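You operate a simulated robot arm through the tools that you are given. There is no shell and no other tool. Be economical: measure what you need, move in short steps, check, and stop when the job is done.

You run a simulated robot arm. Do the job below in one go: nothing can be reset, and whatever is moved stays where it is left.

TASK
Tighten the three clamps on the lamp side and check the rail for level.
Fine: orange one and both blue ones tight; the yellow level ends lying level on that rail.
Where things are to end (x, y in the base frame): spirit level within 40 mm of [80, 700].

Only the result counts: the job must be done as asked and must still hold three seconds after the hand-in. Knocking over, shifting, dropping, spilling or breaking anything else fails it.

THE ROBOT
A 7-joint arm with a two-finger parallel gripper on a trunk, on a base that drives. Base frame: it is fixed to the floor where the robot stands at the start and does not move with it; the origin is under the middle of the robot, x ahead of it, y to its left, z up. Units: mm, degrees, N and s.
Its first joint turns from -115.0 to 115.0 degrees. Places, roughly: blue clamp [-100, 900, 900]; front blue clamp screw [0, 800, 1000]; orange clamp [600, 0, 900]; orange clamp screw by the cords [1500, 700, 1000]; orange clamp screw by the lamp [600, 0, 1000]; rear blue clamp screw [-100, 1000, 1000]. Payload 3.91 kg.
Tool frame: the origin (TCP) lies between the finger pads and is the grasp point; the fingertips stand 30 mm ahead of it; z points along the fingers, y is the line along which they close. The gripper opens to 110 mm. The fingers are 20 mm wide and 10 mm thick; the gripper's body (48 by 112 mm) begins 55 mm behind the TCP.
Orientation is that of the tool frame in the base frame, as a unit quaternion [x, y, z, w]. With the fingers straight down and closing along the base's y, the tool's x points along the base's -x, its y along +y and its z along -z.

THE INTERFACE
- The arm moves only by the tool move_arm. Its argument "targets" is one flat list of numbers, 7 for each row, row after row: the turn, a rotation vector about the tool's x, y, z in degrees, then the shift along the tool's x, y, z in mm, then the opening, from 0 (shut) to 1 (fully open). In form: [ax, ay, az, dx, dy, dz, jaw, ax, ay, az, dx, dy, dz, jaw, ...]. A call has 1 to 10 rows; each row is the pose to reach, as a shift and turn from the pose commanded when the call began, along the tool's axes at that moment. Each row takes 0.2 s and may step no farther than 50 mm and 8.6 degrees from the row before; otherwise, or with a gripper value out of range, the whole call is refused. Where a pose cannot be reached the arm comes as near as it can. A force on the tool above 40 N (or 10 N above the force at the start of the call, whichever is more), or a blocked arm, ends the call early, and 0.2 s more pass. The fingers move at their own pace (about 153 mm/s each) and stop on an object; they squeeze with about 27 N. The grip force told is the motor's: it shows also when the fingers shut on nothing. Time passes only in rows, and 0.2 s behind the last, so rows that repeat a pose let the fingers close. The reply holds the time, the measured pose of the TCP, the force on the tool along the base axes, the opening and the grip force, in the units named above and with some noise, with the torque about the TCP (base axes, N m) and any sound that the robot's microphone picked up.
- Cameras (640 x 400 px; columns grow to the right, rows downward): "scene" is now at [206.7, 245.9, 1475.7]; the picture's right is [0.55, -0.84, 0.00], its down [0.29, 0.19, -0.94] and it looks along [0.78, 0.52, 0.35] (base axes); focal length 214 px, centre (320, 200). "wrist" rides on the gripper at [72, 17, -103] in the tool frame; the picture's right is [-0.23, 0.97, 0.00], its down [-0.76, -0.18, -0.62] and it looks along [-0.61, -0.14, 0.78] (tool axes); focal length 222 px, centre (320, 200). There is no depth. A picture from a camera that has moved, and an enlarged one, comes with that camera's place and axes in the base frame and with its lens.
- grab_frame(camera): a new picture of that camera. The clock stands still meanwhile.
- lift_body(by): slides the trunk up (or, below 0, down) by that many mm; the arm and the scene camera ride with it, the base frame stays. It gives what a move gives, with no picture.
- roll_base(legs): drives the robot by 1 to 6 legs, each [ahead, left, turn to the left] in mm, mm and degrees, along the robot's own axes; the way and the turn of a leg run together, so that a leg with both is an arc; at most 1500 mm and 180 degrees a leg. The arm and the cameras ride along, it lands a little off, and it stops where it bumps. It gives what a move gives.
- aim_head(pan, tilt): turns the head with the scene camera to pan (to the left, within 80 degrees either way) and tilt (down, from -29 to 69), counted from straight ahead of the robot. It gives what a move gives.
- zoom(camera, box): a new picture of the part [left, top, right, bottom] of that camera's present view, enlarged. The clock stands still meanwhile.
- close_job(): hands the job in; it is judged then, once.

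Work in short steps. Places have to be worked out from the pictures, the camera data and where the tool is seen: move nearer, look again, correct. Check each grasp and each placing, and mend what went wrong. You have 120 turns and 98 pictures in all, those below and enlarged ones among them. Open the gripper and draw the arm clear of the work before you hand the job in, unless the task says otherwise; then end with one line.

The tools are called after "Emit:" as a command line: name --argument value ..., lists and objects as JSON in quotes. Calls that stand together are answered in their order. move_arm: Moves the arm, as the interface text tells. Its arguments: {"type":"object","properties":{"targets":{"type":"array","items":{"type":"number"}}},"required":["targets"]} The other tools are called the same way: lift_body (by) slides the trunk up or down; roll_base (legs) drives the base; aim_head (pan, tilt) turns the head that bears the scene camera; grab_frame (camera) takes a picture; zoom (camera, box) takes an enlarged picture of a part of a camera's view; close_job () hands the job in.

At the start:

```text
clock: 0.0
ee_pos: [169.4, 520.3, 1180.3]
tcp_rot: [0.061, 0.997, -0.042, 0.003]
force: [-0.7, -0.3, -0.7]
ft_torque: [-0.03, 0.03, 0.0]
opening: 109.7
grip_force: 0.0
trunk travel left (down, up): [-725.0, 265.0]
robot x, y, heading: [-0.3, -4.9, -0.2]
head pan, tilt: [46.0, 68.8]
```

scene: 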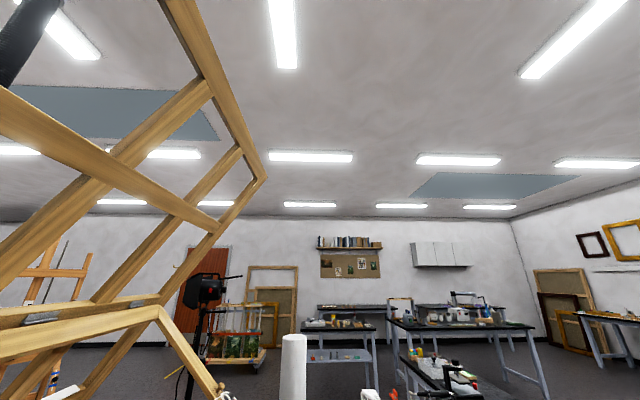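
wrist: 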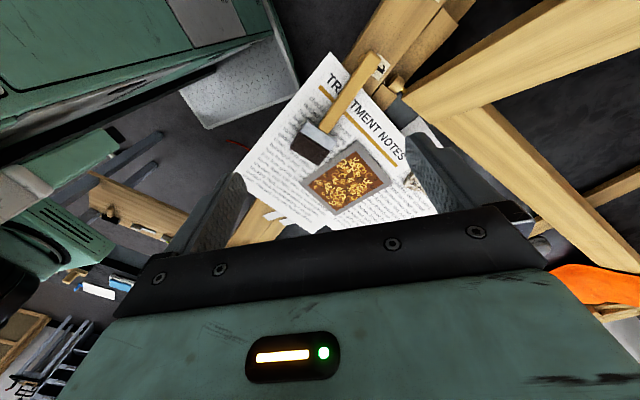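

The scene camera looks upward across the room, so I can't see the work yet. I'll aim the head to the left and down to get a view of the work surface.

Emit:
aim_head --pan 60 --tilt 35

Emit:
grab_frame --camera "scene"

```text
clock: 1.0
ee_pos: [167.0, 520.7, 1144.6]
tcp_rot: [0.059, 0.996, -0.07, 0.004]
force: [-1.0, -0.3, -0.3]
ft_torque: [0.02, 0.0, 0.04]
opening: 110.0
grip_force: 0.0
trunk travel left (down, up): [-725.0, 265.0]
robot x, y, heading: [-3.4, 1.9, 0.1]
head pan, tilt: [60.0, 35.0]
```

```text
95 pictures are left
camera scene: at [197.6, 278.7, 1436.6], right [0.81, -0.59, 0.0], down [-0.06, -0.08, -0.99], along [0.59, 0.8, -0.1], focal length 214 px, centre (320, 200)
```

scene: 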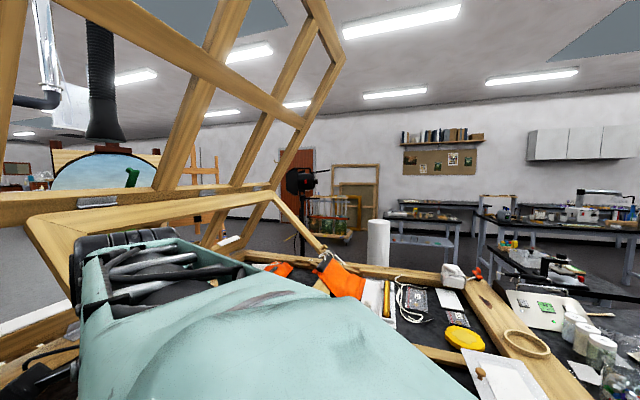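

The camera is pointing lower but the arm's sleeve is in the way. I'll tilt further down and take another frame.

Emit:
aim_head --pan 60 --tilt 65

Emit:
grab_frame --camera "scene"

Emit:
grab_frame --camera "wrist"

```text
clock: 1.9
ee_pos: [168.5, 519.0, 1146.5]
tcp_rot: [0.061, 0.996, -0.069, 0.003]
force: [0.3, 0.3, -0.2]
ft_torque: [0.01, 0.02, -0.02]
opening: 109.9
grip_force: 0.2
trunk travel left (down, up): [-725.0, 265.0]
robot x, y, heading: [-3.0, 1.2, -0.4]
head pan, tilt: [60.0, 65.0]
```

```text
94 pictures are left
camera scene: at [196.5, 279.2, 1437.7], right [0.82, -0.58, 0.0], down [-0.05, -0.08, -1.0], along [0.58, 0.81, -0.09], focal length 214 px, centre (320, 200)
```

scene: 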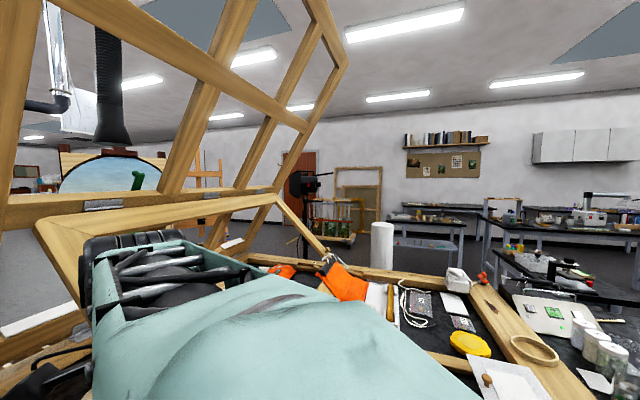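

```text
93 pictures are left
camera wrist: at [99.2, 561.2, 1245.3], right [0.34, 0.93, -0.13], down [0.74, -0.18, 0.65], along [0.58, -0.32, -0.75], focal length 222 px, centre (320, 200)
```

wrist: 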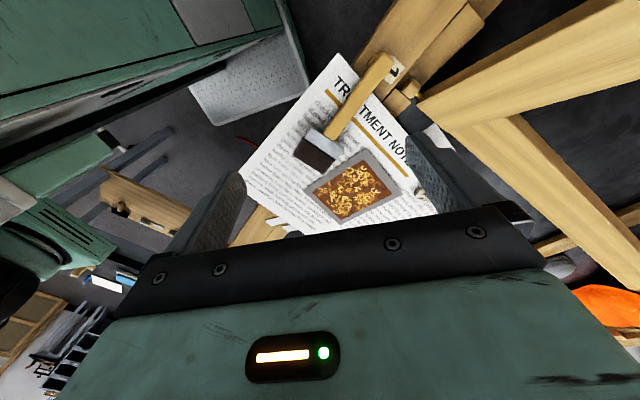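

The commanded tilt changed from 35 to 65 but the view barely did. I'll test whether the head actually steers this camera with a very different pan.

Emit:
aim_head --pan 20 --tilt 40

Emit:
grab_frame --camera "scene"

```text
clock: 3.0
ee_pos: [168.8, 520.7, 1175.7]
tcp_rot: [0.062, 0.997, -0.046, 0.002]
force: [0.1, -0.3, 0.2]
ft_torque: [0.03, 0.01, 0.03]
opening: 110.1
grip_force: 0.1
trunk travel left (down, up): [-725.0, 265.0]
robot x, y, heading: [-0.3, -0.0, -0.0]
head pan, tilt: [20.0, 40.0]
```

```text
92 pictures are left
camera scene: at [217.0, 237.2, 1468.2], right [0.41, -0.91, 0.0], down [0.23, 0.1, -0.97], along [0.88, 0.39, 0.25], focal length 214 px, centre (320, 200)
```

scene: 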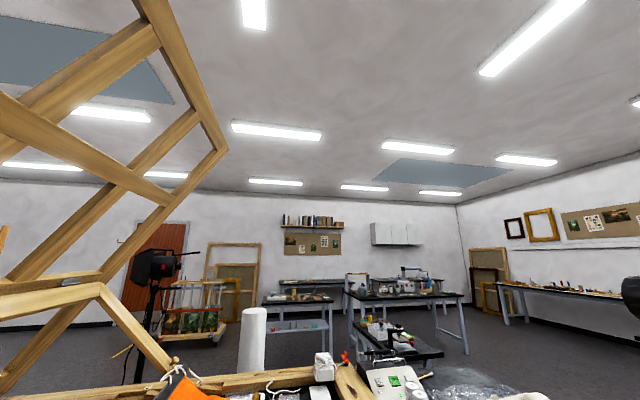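

The head appears to press against the arm, because the arm's height changes with pan. I'll pan to the right, free of the arm, to see the orange clamp area.

Emit:
aim_head --pan -15 --tilt 45

Emit:
grab_frame --camera "scene"

```text
clock: 4.0
ee_pos: [169.2, 520.1, 1178.2]
tcp_rot: [0.062, 0.997, -0.043, 0.002]
force: [-0.5, 0.3, 0.9]
ft_torque: [-0.03, -0.04, 0.03]
opening: 110.0
grip_force: 0.1
trunk travel left (down, up): [-725.0, 265.0]
robot x, y, heading: [-0.6, -0.0, 0.1]
head pan, tilt: [-15.0, 45.0]
```

```text
91 pictures are left
camera scene: at [223.3, 190.8, 1467.5], right [-0.17, -0.99, 0.0], down [0.24, -0.04, -0.97], along [0.96, -0.16, 0.25], focal length 214 px, centre (320, 200)
```

scene: 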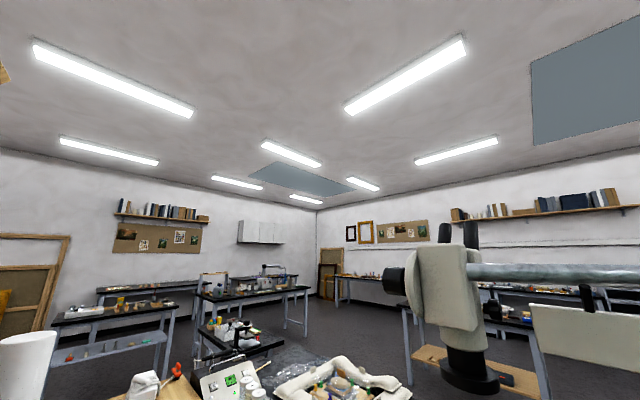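

The camera still looks 14° up, so tilt is being blocked, most likely by the arm beneath the head. I'll move the tool ahead and slightly right, away from the frame, staying high.

Emit:
move_arm --targets '[0, 0, 0, -40, -10, -5, 1, 0, 0, 0, -80, -20, -10, 1, 0, 0, 0, -120, -30, -15, 1, 0, 0, 0, -160, -40, -20, 1, 0, 0, 0, -200, -50, -25, 1]'

Emit:
grab_frame --camera "scene"

Emit:
grab_frame --camera "wrist"

```text
clock: 5.2
ee_pos: [358.8, 452.0, 1210.7]
tcp_rot: [0.058, 0.997, -0.042, 0.003]
force: [-0.8, 0.6, -0.3]
ft_torque: [0.01, -0.08, 0.01]
opening: 110.3
grip_force: 0.0
trunk travel left (down, up): [-725.0, 265.0]
robot x, y, heading: [0.1, -0.4, -0.1]
head pan, tilt: [-15.0, 45.0]
```

```text
90 pictures are left
camera scene: at [221.3, 183.3, 1375.5], right [-0.26, -0.97, 0.0], down [-0.68, 0.18, -0.71], along [0.69, -0.18, -0.7], focal length 214 px, centre (320, 200)
```

scene: 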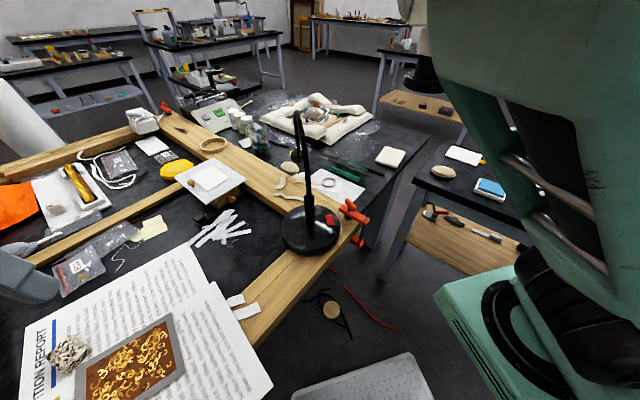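

```text
89 pictures are left
camera wrist: at [289.6, 486.0, 1311.8], right [0.34, 0.94, -0.08], down [0.74, -0.21, 0.64], along [0.59, -0.28, -0.76], focal length 222 px, centre (320, 200)
```

wrist: 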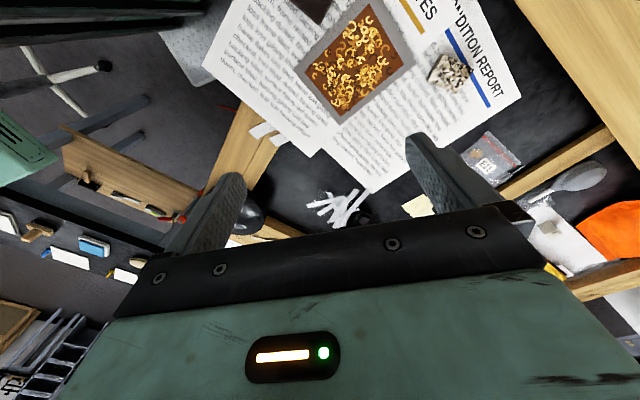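

Now the head tilts properly: the desk lamp and its orange clamp are at the front-right, the rail runs from there to the left rear. I'll look left toward the blue clamps.

Emit:
aim_head --pan 40 --tilt 45

Emit:
grab_frame --camera "scene"

Emit:
aim_head --pan 80 --tilt 40

Emit:
grab_frame --camera "scene"

```text
clock: 6.5
ee_pos: [361.5, 451.1, 1208.3]
tcp_rot: [0.061, 0.997, -0.042, 0.003]
force: [-0.6, 0.4, 0.3]
ft_torque: [-0.01, -0.01, -0.05]
opening: 110.2
grip_force: 0.0
trunk travel left (down, up): [-725.0, 265.0]
robot x, y, heading: [-3.5, 2.2, -0.2]
head pan, tilt: [40.0, 45.0]
```

```text
88 pictures are left
camera scene: at [205.7, 256.5, 1375.2], right [0.64, -0.77, 0.0], down [-0.54, -0.45, -0.71], along [0.54, 0.45, -0.71], focal length 214 px, centre (320, 200)
```

scene: 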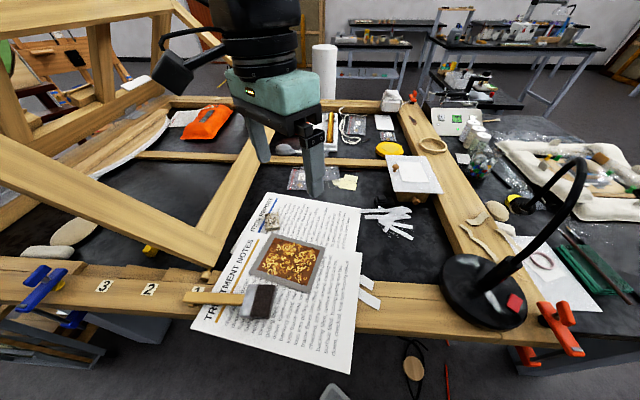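

```text
clock: 7.5
ee_pos: [360.5, 451.3, 1209.4]
tcp_rot: [0.061, 0.997, -0.042, 0.003]
force: [0.4, 0.2, 0.2]
ft_torque: [0.0, 0.03, -0.02]
opening: 110.1
grip_force: 0.1
trunk travel left (down, up): [-725.0, 265.0]
robot x, y, heading: [1.5, -0.9, -0.1]
head pan, tilt: [80.0, 40.0]
```

```text
87 pictures are left
camera scene: at [158.2, 287.9, 1382.4], right [0.98, -0.17, 0.0], down [-0.11, -0.63, -0.77], along [0.13, 0.75, -0.64], focal length 214 px, centre (320, 200)
```

scene: 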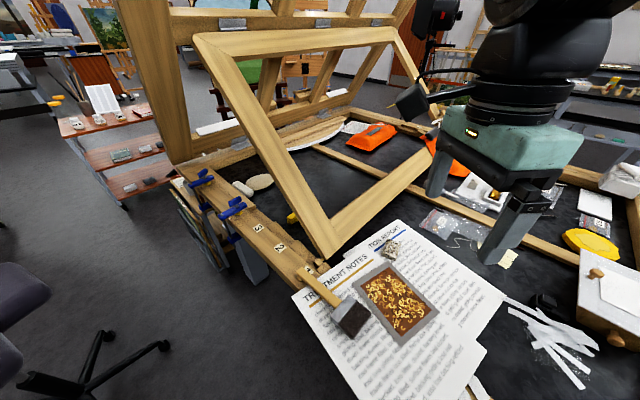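

The near rail carries both blue clamps at its left end and the orange clamp beside the desk lamp. I'll zoom in on the clamps and on candidates for the yellow level.

Emit:
zoom --camera "scene" --box '[160, 140, 380, 280]'

Emit:
zoom --camera "scene" --box '[400, 120, 640, 270]'

```text
2.86 times, centred on (270, 210) of scene
camera zoom: at [158.2, 287.9, 1382.4], right [0.98, -0.17, 0.0], down [-0.11, -0.63, -0.77], along [0.13, 0.75, -0.64], focal length 613 px, centre (463, 171)
```

zoom: 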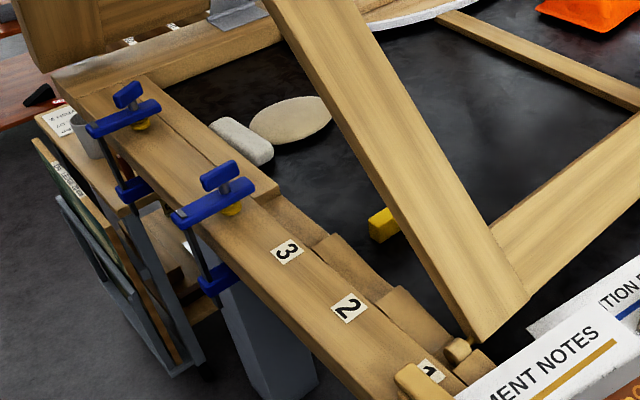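

```text
2.67 times, centred on (520, 195) of scene
camera zoom: at [158.2, 287.9, 1382.4], right [0.98, -0.17, 0.0], down [-0.11, -0.63, -0.77], along [0.13, 0.75, -0.64], focal length 572 px, centre (-213, 213)
```

zoom: 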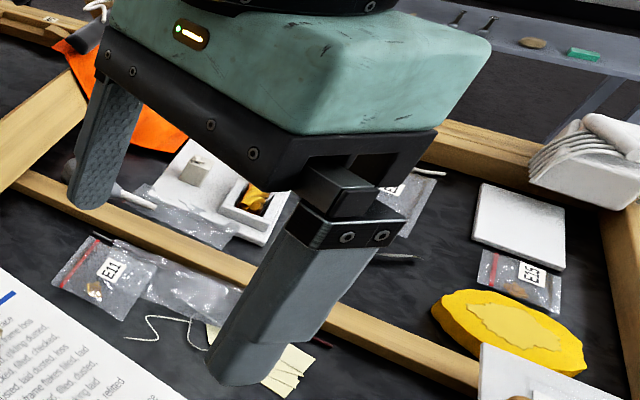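

A yellow end peeks out behind the leaning frame, and there was also a yellow bar in the white tray. I'll pan to see the tray past the gripper.

Emit:
aim_head --pan -5 --tilt 40

Emit:
zoom --camera "scene" --box '[0, 100, 280, 275]'

Emit:
zoom --camera "scene" --box '[240, 120, 480, 270]'

```text
clock: 9.1
ee_pos: [360.5, 450.7, 1208.9]
tcp_rot: [0.062, 0.997, -0.043, 0.003]
force: [0.2, 0.0, 0.1]
ft_torque: [-0.03, -0.03, 0.02]
opening: 110.0
grip_force: 0.1
trunk travel left (down, up): [-725.0, 265.0]
robot x, y, heading: [-2.0, 0.4, 0.1]
head pan, tilt: [-5.0, 40.0]
```

```text
2.29 times, centred on (140, 188) of scene
camera zoom: at [228.1, 196.9, 1382.4], right [-0.09, -1.0, 0.0], down [-0.64, 0.06, -0.77], along [0.76, -0.07, -0.64], focal length 490 px, centre (731, 229)
```

zoom: 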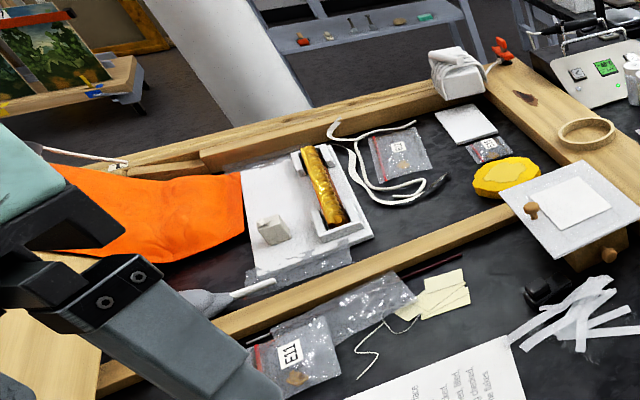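

```text
2.67 times, centred on (360, 195) of scene
camera zoom: at [228.1, 196.9, 1382.4], right [-0.09, -1.0, 0.0], down [-0.64, 0.06, -0.77], along [0.76, -0.07, -0.64], focal length 572 px, centre (213, 213)
```

zoom: 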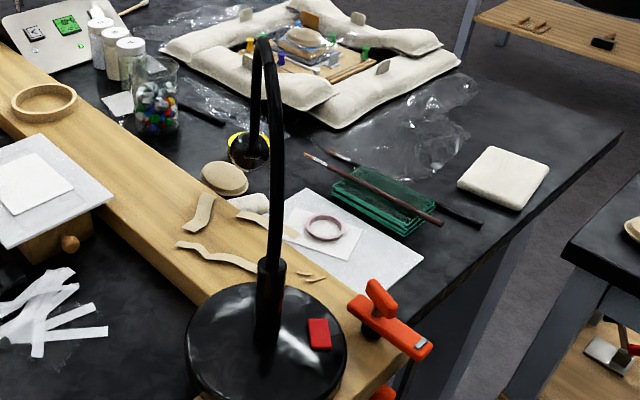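

The gold bar in the tray is a gilded fragment; the yellow piece behind the leaning frame at about (150, 800) is likely the level. The orange clamp's handle triangulates to about (605, -10, 935), so I'll swing the arm that way, staying high.

Emit:
move_arm --targets '[0, 0, 0, -15, -43, 0, 1, 0, 0, 0, -30, -86, 0, 1, 0, 0, 0, -45, -129, 0, 1, 0, 0, 0, -60, -172, 0, 1, 0, 0, 0, -75, -215, 0, 1, 0, 0, 0, -90, -258, 0, 1, 0, 0, 0, -105, -301, 0, 1, 0, 0, 0, -120, -344, 0, 1, 0, 0, 0, -135, -387, 0, 1, 0, 0, 0, -150, -430, 0, 1]'

Emit:
grab_frame --camera "wrist"

Emit:
grab_frame --camera "scene"

```text
clock: 11.3
ee_pos: [458.2, 8.2, 1248.7]
tcp_rot: [0.06, 0.997, -0.043, 0.003]
force: [0.0, 0.7, 0.0]
ft_torque: [-0.04, -0.02, 0.0]
opening: 110.1
grip_force: 0.1
trunk travel left (down, up): [-725.0, 265.0]
robot x, y, heading: [-6.5, 0.8, 0.1]
head pan, tilt: [-5.0, 40.0]
```

```text
82 pictures are left
camera wrist: at [389.2, 42.8, 1350.1], right [0.34, 0.94, -0.08], down [0.73, -0.21, 0.64], along [0.59, -0.28, -0.76], focal length 222 px, centre (320, 200)
```

wrist: 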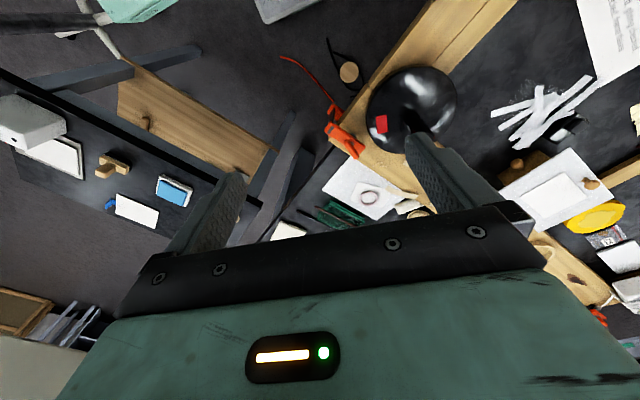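

```text
81 pictures are left
camera scene: at [228.1, 197.2, 1382.4], right [-0.09, -1.0, 0.0], down [-0.64, 0.06, -0.77], along [0.76, -0.07, -0.64], focal length 214 px, centre (320, 200)
```

scene: 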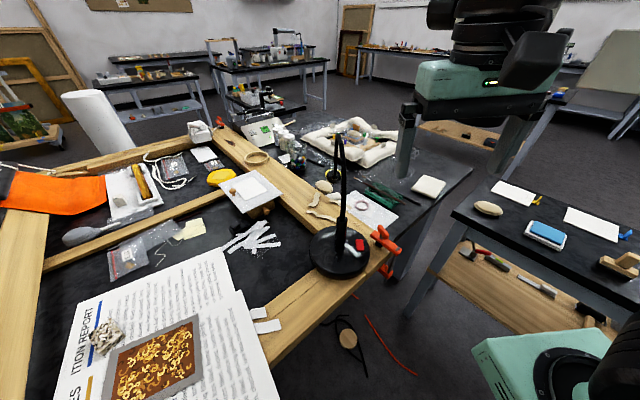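

I'll zoom the wrist view on the clamp to see its handle.

Emit:
zoom --camera "wrist" --box '[290, 80, 450, 180]'

Emit:
zoom --camera "scene" --box '[300, 200, 440, 288]'

```text
4.00 times, centred on (370, 130) of wrist
camera zoom: at [389.2, 42.8, 1350.1], right [0.34, 0.94, -0.08], down [0.73, -0.21, 0.64], along [0.59, -0.28, -0.76], focal length 888 px, centre (120, 480)
```

zoom: 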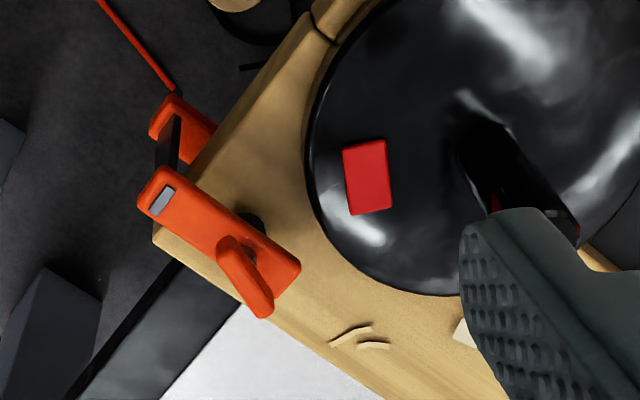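

```text
4.55 times, centred on (370, 244) of scene
camera zoom: at [228.1, 197.2, 1382.4], right [-0.09, -1.0, 0.0], down [-0.64, 0.06, -0.77], along [0.76, -0.07, -0.64], focal length 975 px, centre (93, 0)
```

zoom: 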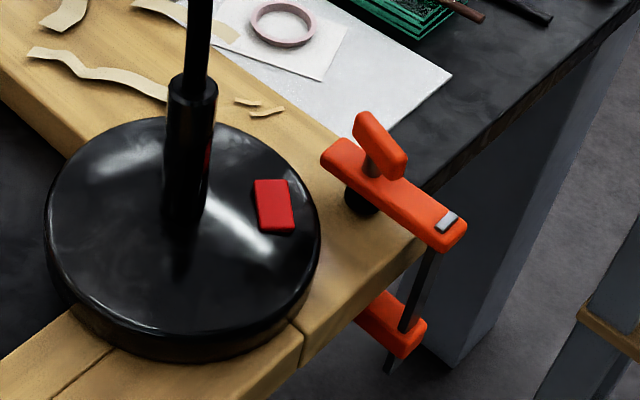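

The orange clamp's T-handle is at about (579, 2, 976), about 43 mm long and pointing about 15° from x. I'll straighten the tool, align it across the handle, and hover above.

Emit:
move_arm --targets '[-1.2, -0.2, -5.5, -30, 6, 20, 0.5, -2.4, -0.5, -11, -60, 12, 60, 0.5, -3.7, -0.7, -16.5, -90, 18, 105, 0.5, -4.9, -0.94, -22, -118, 24, 150, 0.5, -4.9, -0.94, -22, -118.7, 24.5, 188, 0.5]'

Emit:
zoom --camera "wrist" --box '[160, 0, 480, 200]'

Emit:
zoom --camera "scene" --box '[280, 140, 460, 255]'

```text
refused: row 2 steps farther than a row can; nothing moved
```

```text
2.00 times, centred on (320, 100) of wrist
camera zoom: at [389.2, 42.8, 1350.1], right [0.34, 0.94, -0.08], down [0.73, -0.21, 0.64], along [0.59, -0.28, -0.76], focal length 444 px, centre (320, 400)
```

zoom: 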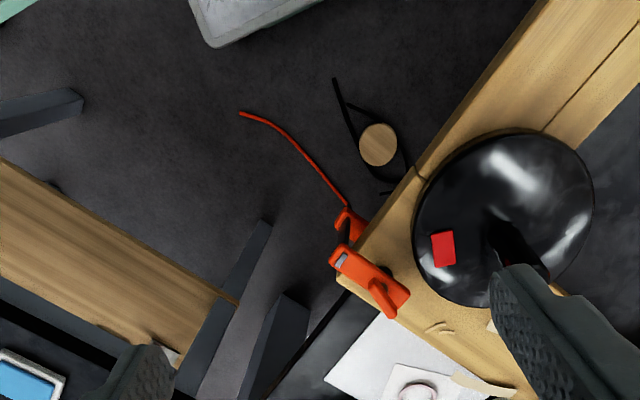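

```text
3.48 times, centred on (370, 198) of scene
camera zoom: at [228.1, 197.2, 1382.4], right [-0.09, -1.0, 0.0], down [-0.64, 0.06, -0.77], along [0.76, -0.07, -0.64], focal length 746 px, centre (146, 209)
```

zoom: 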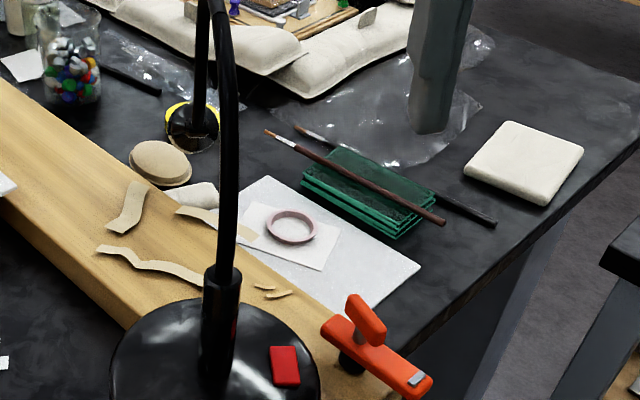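

The move was refused because row 2 stepped too far. I'll send the same move in smaller steps.

Emit:
move_arm --targets '[-1.2, -0.2, -5.5, -24, 5, 20, 0.5, -2.4, -0.5, -11, -48, 10, 50, 0.5, -3.7, -0.7, -16.5, -72, 15, 80, 0.5, -4.9, -0.94, -22, -96, 20, 115, 0.5, -4.9, -0.94, -22, -118, 24, 150, 0.5, -4.9, -0.94, -22, -118.7, 24.5, 188, 0.5]'

Emit:
zoom --camera "wrist" --box '[160, 60, 480, 260]'

Emit:
zoom --camera "scene" --box '[280, 140, 460, 255]'

```text
clock: 12.7
ee_pos: [578.9, -1.9, 1061.2]
tcp_rot: [-0.131, 0.991, 0.0, 0.005]
force: [-0.4, 0.3, 0.3]
ft_torque: [0.03, -0.03, -0.01]
opening: 55.0
grip_force: 0.0
trunk travel left (down, up): [-725.0, 265.0]
robot x, y, heading: [2.9, 0.1, -0.2]
head pan, tilt: [-5.0, 40.0]
```

```text
2.00 times, centred on (320, 160) of wrist
camera zoom: at [504.2, -3.5, 1163.3], right [-0.03, 1.0, 0.0], down [0.77, 0.03, 0.63], along [0.63, 0.02, -0.78], focal length 444 px, centre (320, 280)
```

zoom: 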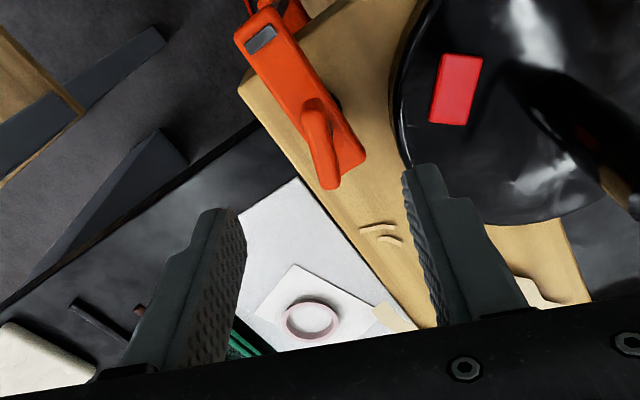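

```text
3.48 times, centred on (370, 198) of scene
camera zoom: at [227.6, 196.7, 1382.6], right [-0.09, -1.0, 0.0], down [-0.64, 0.06, -0.77], along [0.76, -0.07, -0.64], focal length 746 px, centre (146, 209)
```

zoom: 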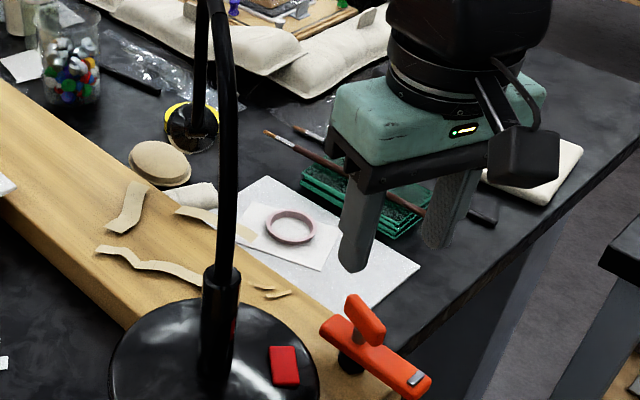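

The handle is at about (582, 0, 966) with its axis at 13°, which matches the tool's alignment. I'll go down 70 mm with a small correction and then close.

Emit:
move_arm --targets '[0, 0, 0, -3.4, 1.1, 25, 0.5, 0, 0, 0, -3.4, 1.1, 50, 0.5, 0, 0, 0, -3.4, 1.1, 62, 0.5, 0, 0, 0, -3.4, 1.1, 70, 0.5]'

Emit:
zoom --camera "wrist" --box '[160, 60, 480, 260]'

Emit:
zoom --camera "scene" --box '[300, 180, 440, 268]'

```text
clock: 13.7
ee_pos: [581.7, -0.4, 990.6]
tcp_rot: [-0.13, 0.992, -0.001, 0.005]
force: [-0.6, -0.7, -0.2]
ft_torque: [0.03, -0.03, 0.01]
opening: 54.7
grip_force: 0.1
trunk travel left (down, up): [-725.0, 265.0]
robot x, y, heading: [0.2, -0.2, -0.1]
head pan, tilt: [-5.0, 40.0]
```

```text
2.00 times, centred on (320, 160) of wrist
camera zoom: at [506.7, -1.1, 1092.9], right [-0.03, 1.0, 0.0], down [0.78, 0.03, 0.63], along [0.63, 0.02, -0.78], focal length 444 px, centre (320, 280)
```

zoom: 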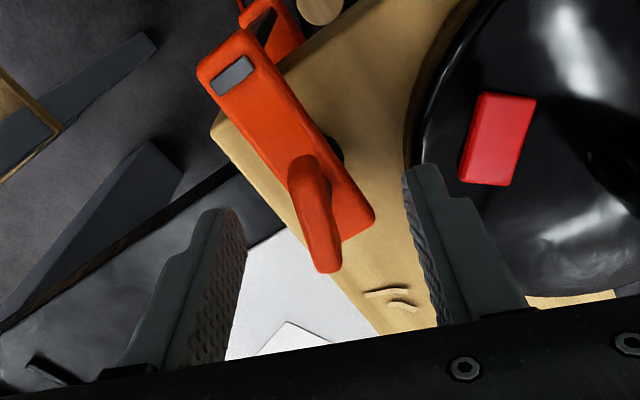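

```text
4.55 times, centred on (370, 224) of scene
camera zoom: at [228.0, 196.7, 1382.5], right [-0.09, -1.0, 0.0], down [-0.64, 0.06, -0.77], along [0.76, -0.07, -0.64], focal length 975 px, centre (93, 91)
```

zoom: 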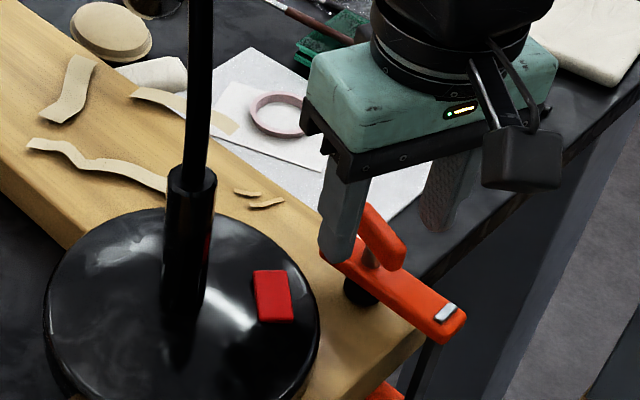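

The fingers straddle the handle (centre z about 964, tips at 961). I'll go down 4 mm more and close.

Emit:
move_arm --targets '[0, 0, 0, 0, 0, 4, 0.5, 0, 0, 0, 0, 0, 4, 0, 0, 0, 0, 0, 0, 4, 0, 0, 0, 0, 0, 0, 4, 0]'

Emit:
zoom --camera "wrist" --box '[160, 60, 480, 260]'

```text
clock: 14.7
ee_pos: [582.3, -1.2, 985.4]
tcp_rot: [-0.13, 0.992, -0.001, 0.004]
force: [4.8, -25.1, 1.5]
ft_torque: [-0.78, 0.13, -0.17]
opening: 10.8
grip_force: 45.4
trunk travel left (down, up): [-725.0, 265.0]
robot x, y, heading: [1.9, -3.9, -0.1]
head pan, tilt: [-5.0, 40.0]
```

```text
2.00 times, centred on (320, 160) of wrist
camera zoom: at [507.8, -3.6, 1088.6], right [-0.03, 1.0, 0.0], down [0.78, 0.02, 0.63], along [0.63, 0.02, -0.78], focal length 444 px, centre (320, 280)
```

zoom: 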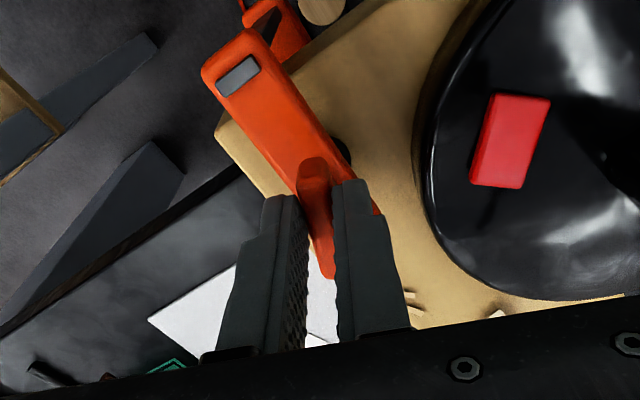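

Gripped (10.8 mm opening), with a 25 N sideways load. I'll shift about 2 mm toward −y to relieve that, then turn clockwise (tool +z) by 32°.

Emit:
move_arm --targets '[0, 0, 0, 0, -2.5, 4, 0, 0, 0, 0, 0, -2.5, 4, 0]'

Emit:
move_arm --targets '[0, 0, 6, 0, 0, 0, 0, 0, 0, 12, 0, 0, 0, 0, 0, 0, 18, 0, 0, 0, 0, 0, 0, 24, 0, 0, 0, 0, 0, 0, 30, 0, 0, 0, 0]'

```text
clock: 15.2
ee_pos: [583.4, -1.4, 985.9]
tcp_rot: [-0.13, 0.991, -0.001, 0.007]
force: [-5.9, -4.7, 25.4]
ft_torque: [-0.38, 1.08, -0.02]
opening: 11.0
grip_force: 44.6
trunk travel left (down, up): [-725.0, 265.0]
robot x, y, heading: [-3.0, 0.5, 0.0]
head pan, tilt: [-5.0, 40.0]
stopped in row 2: the force on the tool passed its limit (the readings are from after the stop); the commanded pose is now the measured one
```

```text
clock: 16.4
ee_pos: [582.7, 1.0, 983.5]
tcp_rot: [0.13, 0.992, 0.003, 0.007]
force: [-12.1, 20.8, 20.1]
ft_torque: [0.19, -0.51, 0.11]
opening: 11.0
grip_force: 45.4
trunk travel left (down, up): [-725.0, 265.0]
robot x, y, heading: [-0.0, 2.8, 0.1]
head pan, tilt: [-5.0, 40.0]
```

It turned 30° with little torque (I'd pressed about 4 mm too low, hence the upward force). I'll lift 2 mm, ease the side load, and turn another 40°.

Emit:
move_arm --targets '[0, 0, 8, 0, 1, -2, 0, 0, 0, 16, 0, 1.5, -2, 0, 0, 0, 24, 0, 1.5, -2, 0, 0, 0, 32, 0, 1.5, -2, 0, 0, 0, 40, 0, 1.5, -2, 0]'

Emit:
zoom --camera "wrist" --box '[160, 60, 480, 260]'

Emit:
zoom --camera "scene" --box '[280, 140, 460, 255]'

```text
clock: 17.4
ee_pos: [583.7, 3.5, 984.8]
tcp_rot: [0.386, 0.922, 0.005, 0.005]
force: [4.0, 8.8, -14.3]
ft_torque: [-0.45, -0.23, 0.04]
opening: 10.7
grip_force: 45.2
trunk travel left (down, up): [-725.0, 265.0]
robot x, y, heading: [2.2, 1.5, 0.3]
head pan, tilt: [-5.0, 40.0]
stopped in row 5: the force on the tool passed its limit (the readings are from after the stop); the commanded pose is now the measured one
```

```text
2.00 times, centred on (320, 160) of wrist
camera zoom: at [545.3, 68.1, 1088.1], right [0.85, 0.52, 0.01], down [0.4, -0.67, 0.63], along [0.33, -0.53, -0.78], focal length 444 px, centre (320, 280)
```

zoom: 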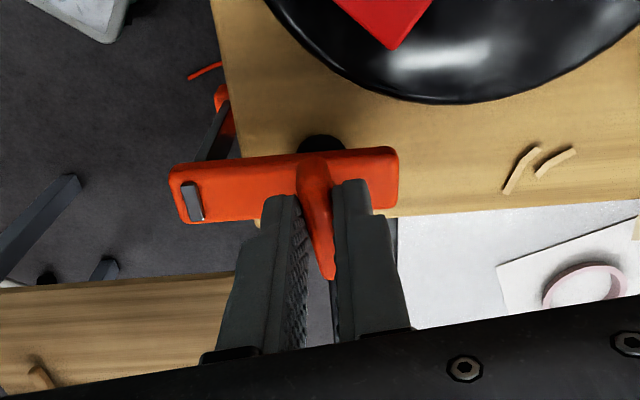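

```text
3.48 times, centred on (370, 198) of scene
camera zoom: at [228.8, 197.6, 1382.1], right [-0.09, -1.0, 0.0], down [-0.64, 0.06, -0.77], along [0.76, -0.07, -0.64], focal length 746 px, centre (146, 209)
```

zoom: 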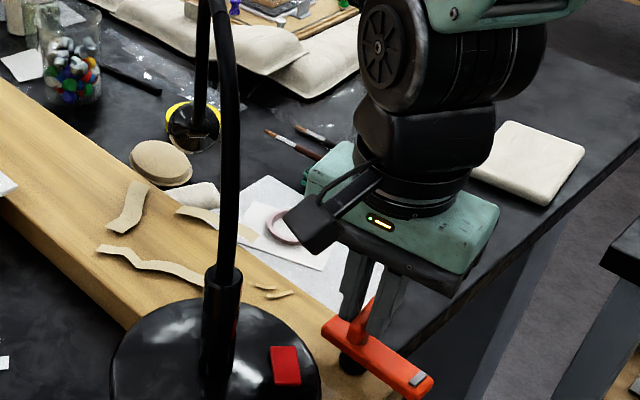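

The handle follows the hand; 60° turned so far and no resisting torque. There is still space to the lamp stem, so I'll turn 14° more.

Emit:
move_arm --targets '[0, 0, 7, 0, 0, 0, 0, 0, 0, 14, 0, 0, 0, 0, 0, 0, 14, 0, 0, 0, 0]'

```text
clock: 18.2
ee_pos: [585.3, 5.1, 985.2]
tcp_rot: [0.497, 0.868, 0.006, 0.005]
force: [18.5, 22.4, -21.2]
ft_torque: [-0.01, -0.43, 0.2]
opening: 10.9
grip_force: 44.8
trunk travel left (down, up): [-725.0, 265.0]
robot x, y, heading: [-1.9, -2.2, -0.2]
head pan, tilt: [-5.0, 40.0]
```

There's slightly more torque now (0.2), but the side forces are growing. I'll release, lift, and turn the hand counter-clockwise for a fresh grip.

Emit:
move_arm --targets '[0, 0, 0, 0, 0, 0, 0.4, 0, 0, 0, 0, 0, 0, 0.4, 0, 0, 0, 0, 0, -40, 0.4, 0, 0, -8.5, 0, 0, -60, 0.4, 0, 0, -17, 0, 0, -60, 0.4, 0, 0, -25.5, 0, 0, -60, 0.4, 0, 0, -34, 0, 0, -60, 0.4, 0, 0, -42.5, 0, 0, -60, 0.4, 0, 0, -51, 0, 0, -60, 0.4, 0, 0, -59.5, 0, 0, -60, 0.4]'

Emit:
move_arm --targets '[0, 0, -8.5, 0, 0, 0, 0.4, 0, 0, -17, 0, 0, 0, 0.4, 0, 0, -25.5, 0, 0, 0, 0.4, 0, 0, -34, 0, 0, 0, 0.4, 0, 0, -42.5, 0, 0, 0, 0.4, 0, 0, -51, 0, 0, 0, 0.4, 0, 0, -59.5, 0, 0, 0, 0.4, 0, 0, -68, 0, 0, 0, 0.4, 0, 0, -76.5, 0, 0, 0, 0.4, 0, 0, -85, 0, 0, 0, 0.4]'

Emit:
zoom --camera "scene" --box '[280, 140, 460, 255]'

```text
clock: 20.4
ee_pos: [583.0, 2.7, 1045.9]
tcp_rot: [-0.001, 1.0, 0.003, 0.007]
force: [0.7, 0.1, -0.3]
ft_torque: [0.01, 0.03, 0.0]
opening: 44.0
grip_force: 0.0
trunk travel left (down, up): [-725.0, 265.0]
robot x, y, heading: [1.4, -1.5, 0.1]
head pan, tilt: [-5.0, 40.0]
```

```text
clock: 22.6
ee_pos: [583.2, 3.7, 1046.0]
tcp_rot: [-0.676, 0.737, -0.002, 0.006]
force: [0.0, 0.2, 0.5]
ft_torque: [0.0, 0.0, -0.01]
opening: 44.2
grip_force: 0.1
trunk travel left (down, up): [-725.0, 265.0]
robot x, y, heading: [2.6, 1.5, -0.2]
head pan, tilt: [-5.0, 40.0]
```

```text
3.48 times, centred on (370, 198) of scene
camera zoom: at [228.1, 196.9, 1382.4], right [-0.09, -1.0, 0.0], down [-0.64, 0.06, -0.77], along [0.76, -0.07, -0.64], focal length 746 px, centre (146, 209)
```

zoom: 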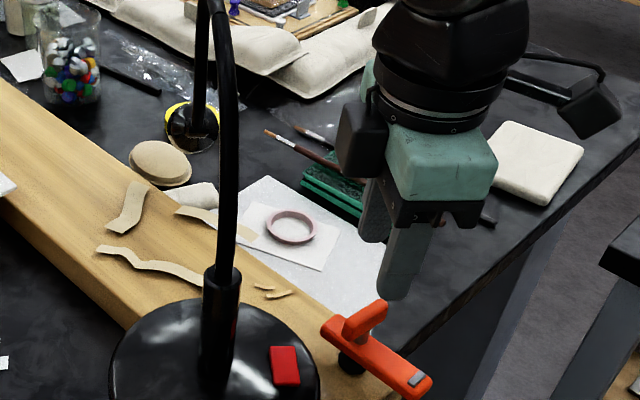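

The wrist has range in reserve. I'll go 35° more to align across the handle from the other side, then look.

Emit:
move_arm --targets '[0, 0, -8.5, 0, 0, 0, 0.4, 0, 0, -17, 0, 0, 0, 0.4, 0, 0, -25.5, 0, 0, 0, 0.4, 0, 0, -34, 0, 0, 0, 0.4]'

Emit:
zoom --camera "wrist" --box '[160, 60, 480, 260]'

```text
clock: 23.6
ee_pos: [582.7, 2.3, 1044.4]
tcp_rot: [0.862, -0.507, 0.005, -0.006]
force: [-0.8, 0.2, 0.7]
ft_torque: [0.0, -0.02, 0.03]
opening: 44.1
grip_force: 0.0
trunk travel left (down, up): [-725.0, 265.0]
robot x, y, heading: [0.9, 1.3, 0.4]
head pan, tilt: [-5.0, 40.0]
```

```text
2.00 times, centred on (320, 160) of wrist
camera zoom: at [602.6, -69.3, 1148.8], right [-0.96, -0.27, -0.01], down [-0.22, 0.75, 0.62], along [-0.16, 0.6, -0.78], focal length 444 px, centre (320, 280)
```

zoom: 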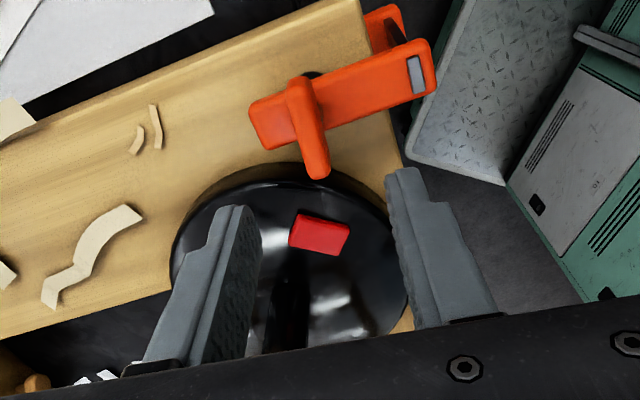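

Aligned with the bar again at about (586, 0). I'll descend and close.

Emit:
move_arm --targets '[0, 0, 0, 3, -1.6, 30, 0.4, 0, 0, 0, 3, -1.6, 50, 0.4, 0, 0, 0, 3, -1.6, 58, 0.4, 0, 0, 0, 3, -1.6, 58, 0, 0, 0, 0, 3, -1.6, 58, 0]'

Emit:
move_arm --targets '[0, 0, 8, 0, 0, 0, 0, 0, 0, 16, 0, 0, 0, 0, 0, 0, 24, 0, 0, 0, 0, 0, 0, 32, 0, 0, 0, 0, 0, 0, 40, 0, 0, 0, 0, 0, 0, 48, 0, 0, 0, 0]'

```text
clock: 24.8
ee_pos: [587.8, 1.7, 986.9]
tcp_rot: [0.861, -0.508, 0.005, -0.005]
force: [6.4, 2.2, -2.4]
ft_torque: [-0.17, -0.12, 0.04]
opening: 11.0
grip_force: 44.9
trunk travel left (down, up): [-725.0, 265.0]
robot x, y, heading: [-0.1, 1.7, 0.0]
head pan, tilt: [-5.0, 40.0]
```

```text
clock: 26.2
ee_pos: [589.8, 1.3, 987.1]
tcp_rot: [-0.579, 0.815, -0.001, 0.008]
force: [26.3, 4.3, -10.1]
ft_torque: [-0.76, -0.23, 0.08]
opening: 10.9
grip_force: 44.7
trunk travel left (down, up): [-725.0, 265.0]
robot x, y, heading: [0.7, 0.2, 0.1]
head pan, tilt: [-5.0, 40.0]
```

Smooth, grip central. I'll keep turning clockwise with a small correction for the x load.

Emit:
move_arm --targets '[0, 0, 8, -0.5, -1.5, 0.5, 0, 0, 0, 16, -1, -2.5, 1, 0, 0, 0, 24, -1, -2.5, 1, 0, 0, 0, 32, -1, -2.5, 1, 0, 0, 0, 40, -1, -2.5, 1, 0, 0, 0, 48, -1, -2.5, 1, 0]'

```text
clock: 27.6
ee_pos: [591.0, -0.3, 985.9]
tcp_rot: [-0.197, 0.98, 0.002, 0.006]
force: [12.9, -7.4, 12.0]
ft_torque: [-0.14, -0.08, 1.31]
opening: 15.1
grip_force: 45.4
trunk travel left (down, up): [-725.0, 265.0]
robot x, y, heading: [-0.3, 0.6, 0.0]
head pan, tilt: [-5.0, 40.0]
```

Torque jumped to 1.3 N·m and the bar is prying the fingers: the screw is seated. I'll stop turning and look before release.

Emit:
zoom --camera "wrist" --box '[160, 60, 480, 260]'

Emit:
move_arm --targets '[0, 0, 0, 0, 0, 0, 0.4, 0, 0, 0, 0, 0, 0, 0.4, 0, 0, 0, 0, 0, -40, 0.4, 0, 0, 0, 0, 0, -80, 0.4]'

Emit:
zoom --camera "scene" --box '[300, 200, 440, 288]'

```text
2.00 times, centred on (320, 160) of wrist
camera zoom: at [515.7, -12.1, 1089.2], right [-0.17, 0.99, 0.0], down [0.76, 0.13, 0.63], along [0.62, 0.11, -0.77], focal length 444 px, centre (320, 280)
```

zoom: 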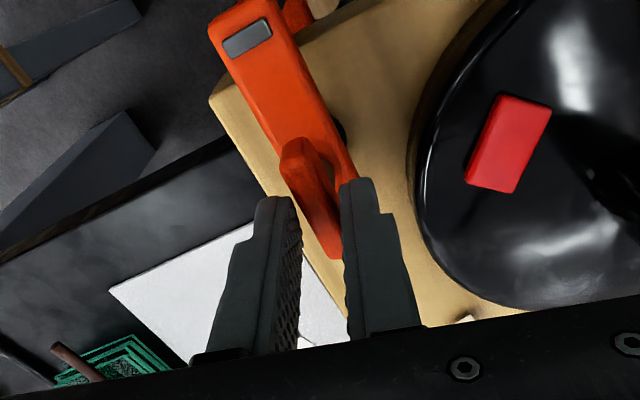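

```text
clock: 28.6
ee_pos: [589.3, 0.9, 1066.5]
tcp_rot: [-0.198, 0.98, 0.002, 0.007]
force: [0.7, 0.1, -0.3]
ft_torque: [0.02, 0.0, 0.04]
opening: 44.0
grip_force: 0.0
trunk travel left (down, up): [-725.0, 265.0]
robot x, y, heading: [1.8, 1.5, -0.1]
head pan, tilt: [-5.0, 40.0]
```

```text
4.55 times, centred on (370, 244) of scene
camera zoom: at [228.5, 197.0, 1382.3], right [-0.09, -1.0, 0.0], down [-0.64, 0.06, -0.77], along [0.76, -0.07, -0.64], focal length 975 px, centre (93, 0)
```

zoom: 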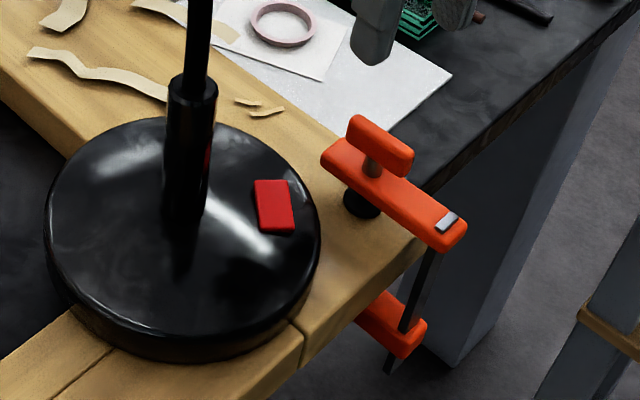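

The bar stopped at about 25–35° after roughly 155° of turning. I'll regrip once to confirm it's a hard stop and not a slip.

Emit:
move_arm --targets '[0, 0, -8, 0, 0, 40, 0.4, 0, 0, -8, 0, 0, 70, 0.4, 0, 0, -8, 0, 0, 80, 0.4, 0, 0, -8, 0, 0, 80, 0, 0, 0, -8, 0, 0, 80, 0]'

Emit:
move_arm --targets '[0, 0, 5, 0, 0, 0, 0, 0, 0, 10, 0, 0, 0, 0, 0, 0, 15, 0, 0, 0, 0]'

```text
clock: 29.8
ee_pos: [590.1, 1.2, 986.6]
tcp_rot: [-0.267, 0.964, 0.0, 0.007]
force: [6.4, -9.9, -2.7]
ft_torque: [0.06, -0.31, 0.88]
opening: 12.1
grip_force: 44.7
trunk travel left (down, up): [-725.0, 265.0]
robot x, y, heading: [-1.3, -1.4, 0.1]
head pan, tilt: [-5.0, 40.0]
```

```text
clock: 30.6
ee_pos: [590.5, 1.2, 986.9]
tcp_rot: [-0.138, 0.99, 0.001, 0.008]
force: [14.4, -12.8, -1.5]
ft_torque: [-0.33, 0.06, 1.56]
opening: 17.8
grip_force: 45.4
trunk travel left (down, up): [-725.0, 265.0]
robot x, y, heading: [-0.8, -0.6, -0.0]
head pan, tilt: [-5.0, 40.0]
```

It's a hard stop (1.56 N·m), so the orange clamp is tight. I'll release and raise the arm well above the lamp before driving along the rail to the blue clamps.

Emit:
move_arm --targets '[0, 0, 0, 0, 0, 0, 0.4, 0, 0, 0, 0, 0, 0, 0.4, 0, 0, 0, 0, 0, -45, 0.4, 0, 0, 0, 0, 0, -90, 0.4, 0, 0, 0, 0, 0, -135, 0.4, 0, 0, 0, 0, 0, -180, 0.4, 0, 0, 0, 0, 0, -225, 0.4, 0, 0, 0, 0, 0, -270, 0.4, 0, 0, 0, 20, 0, -290, 0.4]'

Emit:
roll_base --legs '[[-246, 340, 0]]'

Emit:
aim_head --pan 60 --tilt 45

Emit:
grab_frame --camera "scene"

```text
clock: 32.6
ee_pos: [566.7, -5.3, 1274.9]
tcp_rot: [-0.138, 0.99, 0.002, 0.006]
force: [0.3, -0.3, -0.1]
ft_torque: [-0.03, 0.06, -0.01]
opening: 43.8
grip_force: 0.1
trunk travel left (down, up): [-725.0, 265.0]
robot x, y, heading: [1.4, -1.3, 0.1]
head pan, tilt: [-5.0, 40.0]
```

```text
clock: 35.2
ee_pos: [317.7, 334.7, 1274.6]
tcp_rot: [-0.142, 0.99, 0.003, 0.006]
force: [1.2, -0.6, 0.0]
ft_torque: [0.03, -0.01, 0.01]
opening: 43.9
grip_force: 0.1
trunk travel left (down, up): [-725.0, 265.0]
robot x, y, heading: [-247.9, 338.7, 0.5]
head pan, tilt: [-5.0, 40.0]
```

```text
clock: 36.6
ee_pos: [319.9, 335.1, 1275.2]
tcp_rot: [-0.142, 0.99, 0.003, 0.007]
force: [0.5, 1.4, 0.5]
ft_torque: [-0.03, 0.0, 0.04]
opening: 43.8
grip_force: 0.1
trunk travel left (down, up): [-725.0, 265.0]
robot x, y, heading: [-248.9, 336.3, 0.1]
head pan, tilt: [60.0, 45.0]
```

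```text
65 pictures are left
camera scene: at [-66.2, 612.8, 1375.2], right [0.87, -0.49, 0.0], down [-0.35, -0.61, -0.71], along [0.35, 0.61, -0.71], focal length 214 px, centre (320, 200)
```

scene: 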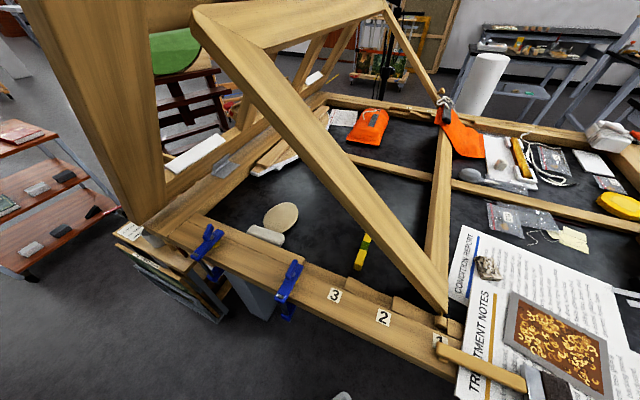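

The move is clean, and now the yellow level (with its green vial) shows behind the leaning member. I'll zoom in on the clamps and the level.

Emit:
zoom --camera "scene" --box '[180, 200, 340, 300]'

Emit:
zoom --camera "scene" --box '[320, 200, 480, 300]'

```text
4.00 times, centred on (260, 250) of scene
camera zoom: at [-66.2, 612.8, 1375.2], right [0.87, -0.49, 0.0], down [-0.35, -0.61, -0.71], along [0.35, 0.61, -0.71], focal length 858 px, centre (560, 0)
```

zoom: 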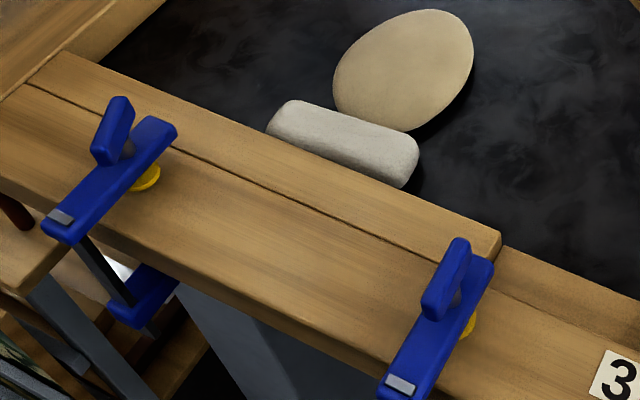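

```text
4.00 times, centred on (400, 250) of scene
camera zoom: at [-66.2, 612.8, 1375.2], right [0.87, -0.49, 0.0], down [-0.35, -0.61, -0.71], along [0.35, 0.61, -0.71], focal length 858 px, centre (0, 0)
```

zoom: 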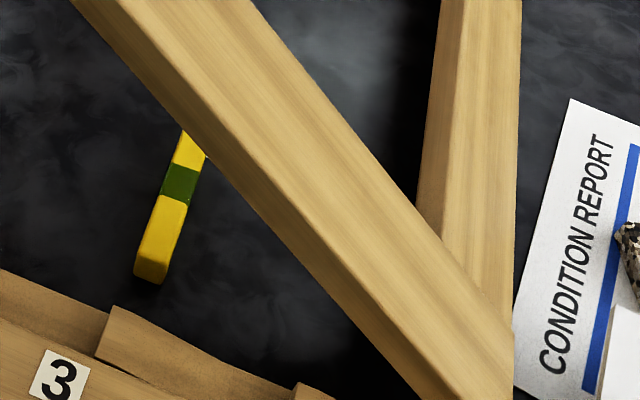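

Front blue handle is at about (-14, 820, 964) with its bar at about 43°, the rear one at about (-145, 1002), and the level's vial at about (201, 832). Since the head sits front-left of the robot and conflicts with the arm there, I'll retract a bit and turn the robot 80° left to face the clamps.

Emit:
aim_head --pan -5 --tilt 40

Emit:
move_arm --targets '[0, 0, 0, 35, 10, 0, 0.4, 0, 0, 0, 70, 20, 0, 0.4, 0, 0, 0, 87, 25, 0, 0.4]'

Emit:
roll_base --legs '[[0, 0, 80]]'

Emit:
grab_frame --camera "scene"

```text
clock: 37.9
ee_pos: [320.2, 334.9, 1275.8]
tcp_rot: [-0.141, 0.99, 0.002, 0.007]
force: [0.1, -0.2, -0.4]
ft_torque: [-0.03, 0.01, -0.01]
opening: 44.0
grip_force: 0.0
trunk travel left (down, up): [-725.0, 265.0]
robot x, y, heading: [-249.9, 338.1, 0.5]
head pan, tilt: [-5.0, 40.0]
```

```text
clock: 38.7
ee_pos: [227.7, 334.5, 1272.2]
tcp_rot: [-0.142, 0.99, 0.002, 0.006]
force: [0.4, 0.2, 0.7]
ft_torque: [0.01, 0.03, -0.02]
opening: 43.9
grip_force: 0.1
trunk travel left (down, up): [-725.0, 265.0]
robot x, y, heading: [-250.8, 339.7, 0.4]
head pan, tilt: [-5.0, 40.0]
```

```text
clock: 39.9
ee_pos: [227.3, 380.7, 1272.9]
tcp_rot: [-0.189, 0.982, 0.002, 0.006]
force: [0.3, 0.1, -0.5]
ft_torque: [0.02, 0.03, -0.03]
opening: 43.8
grip_force: 0.1
trunk travel left (down, up): [-725.0, 265.0]
robot x, y, heading: [-247.7, 335.8, 5.7]
head pan, tilt: [-5.0, 40.0]
stopped in leg 1: the robot was blocked; the commanded pose is now the measured one
```

```text
62 pictures are left
camera scene: at [-41.4, 555.7, 1382.5], right [0.02, -1.0, 0.0], down [-0.64, -0.01, -0.77], along [0.77, 0.01, -0.64], focal length 214 px, centre (320, 200)
```

scene: 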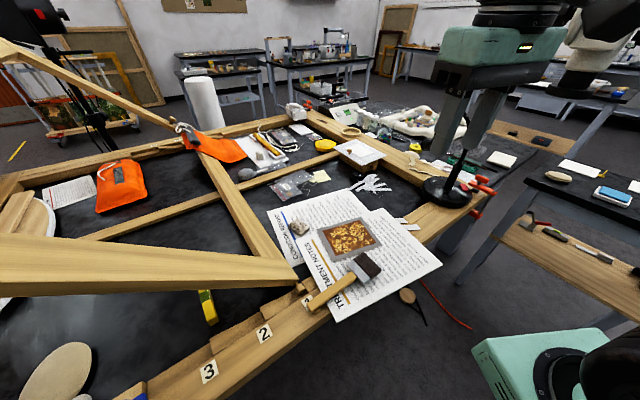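

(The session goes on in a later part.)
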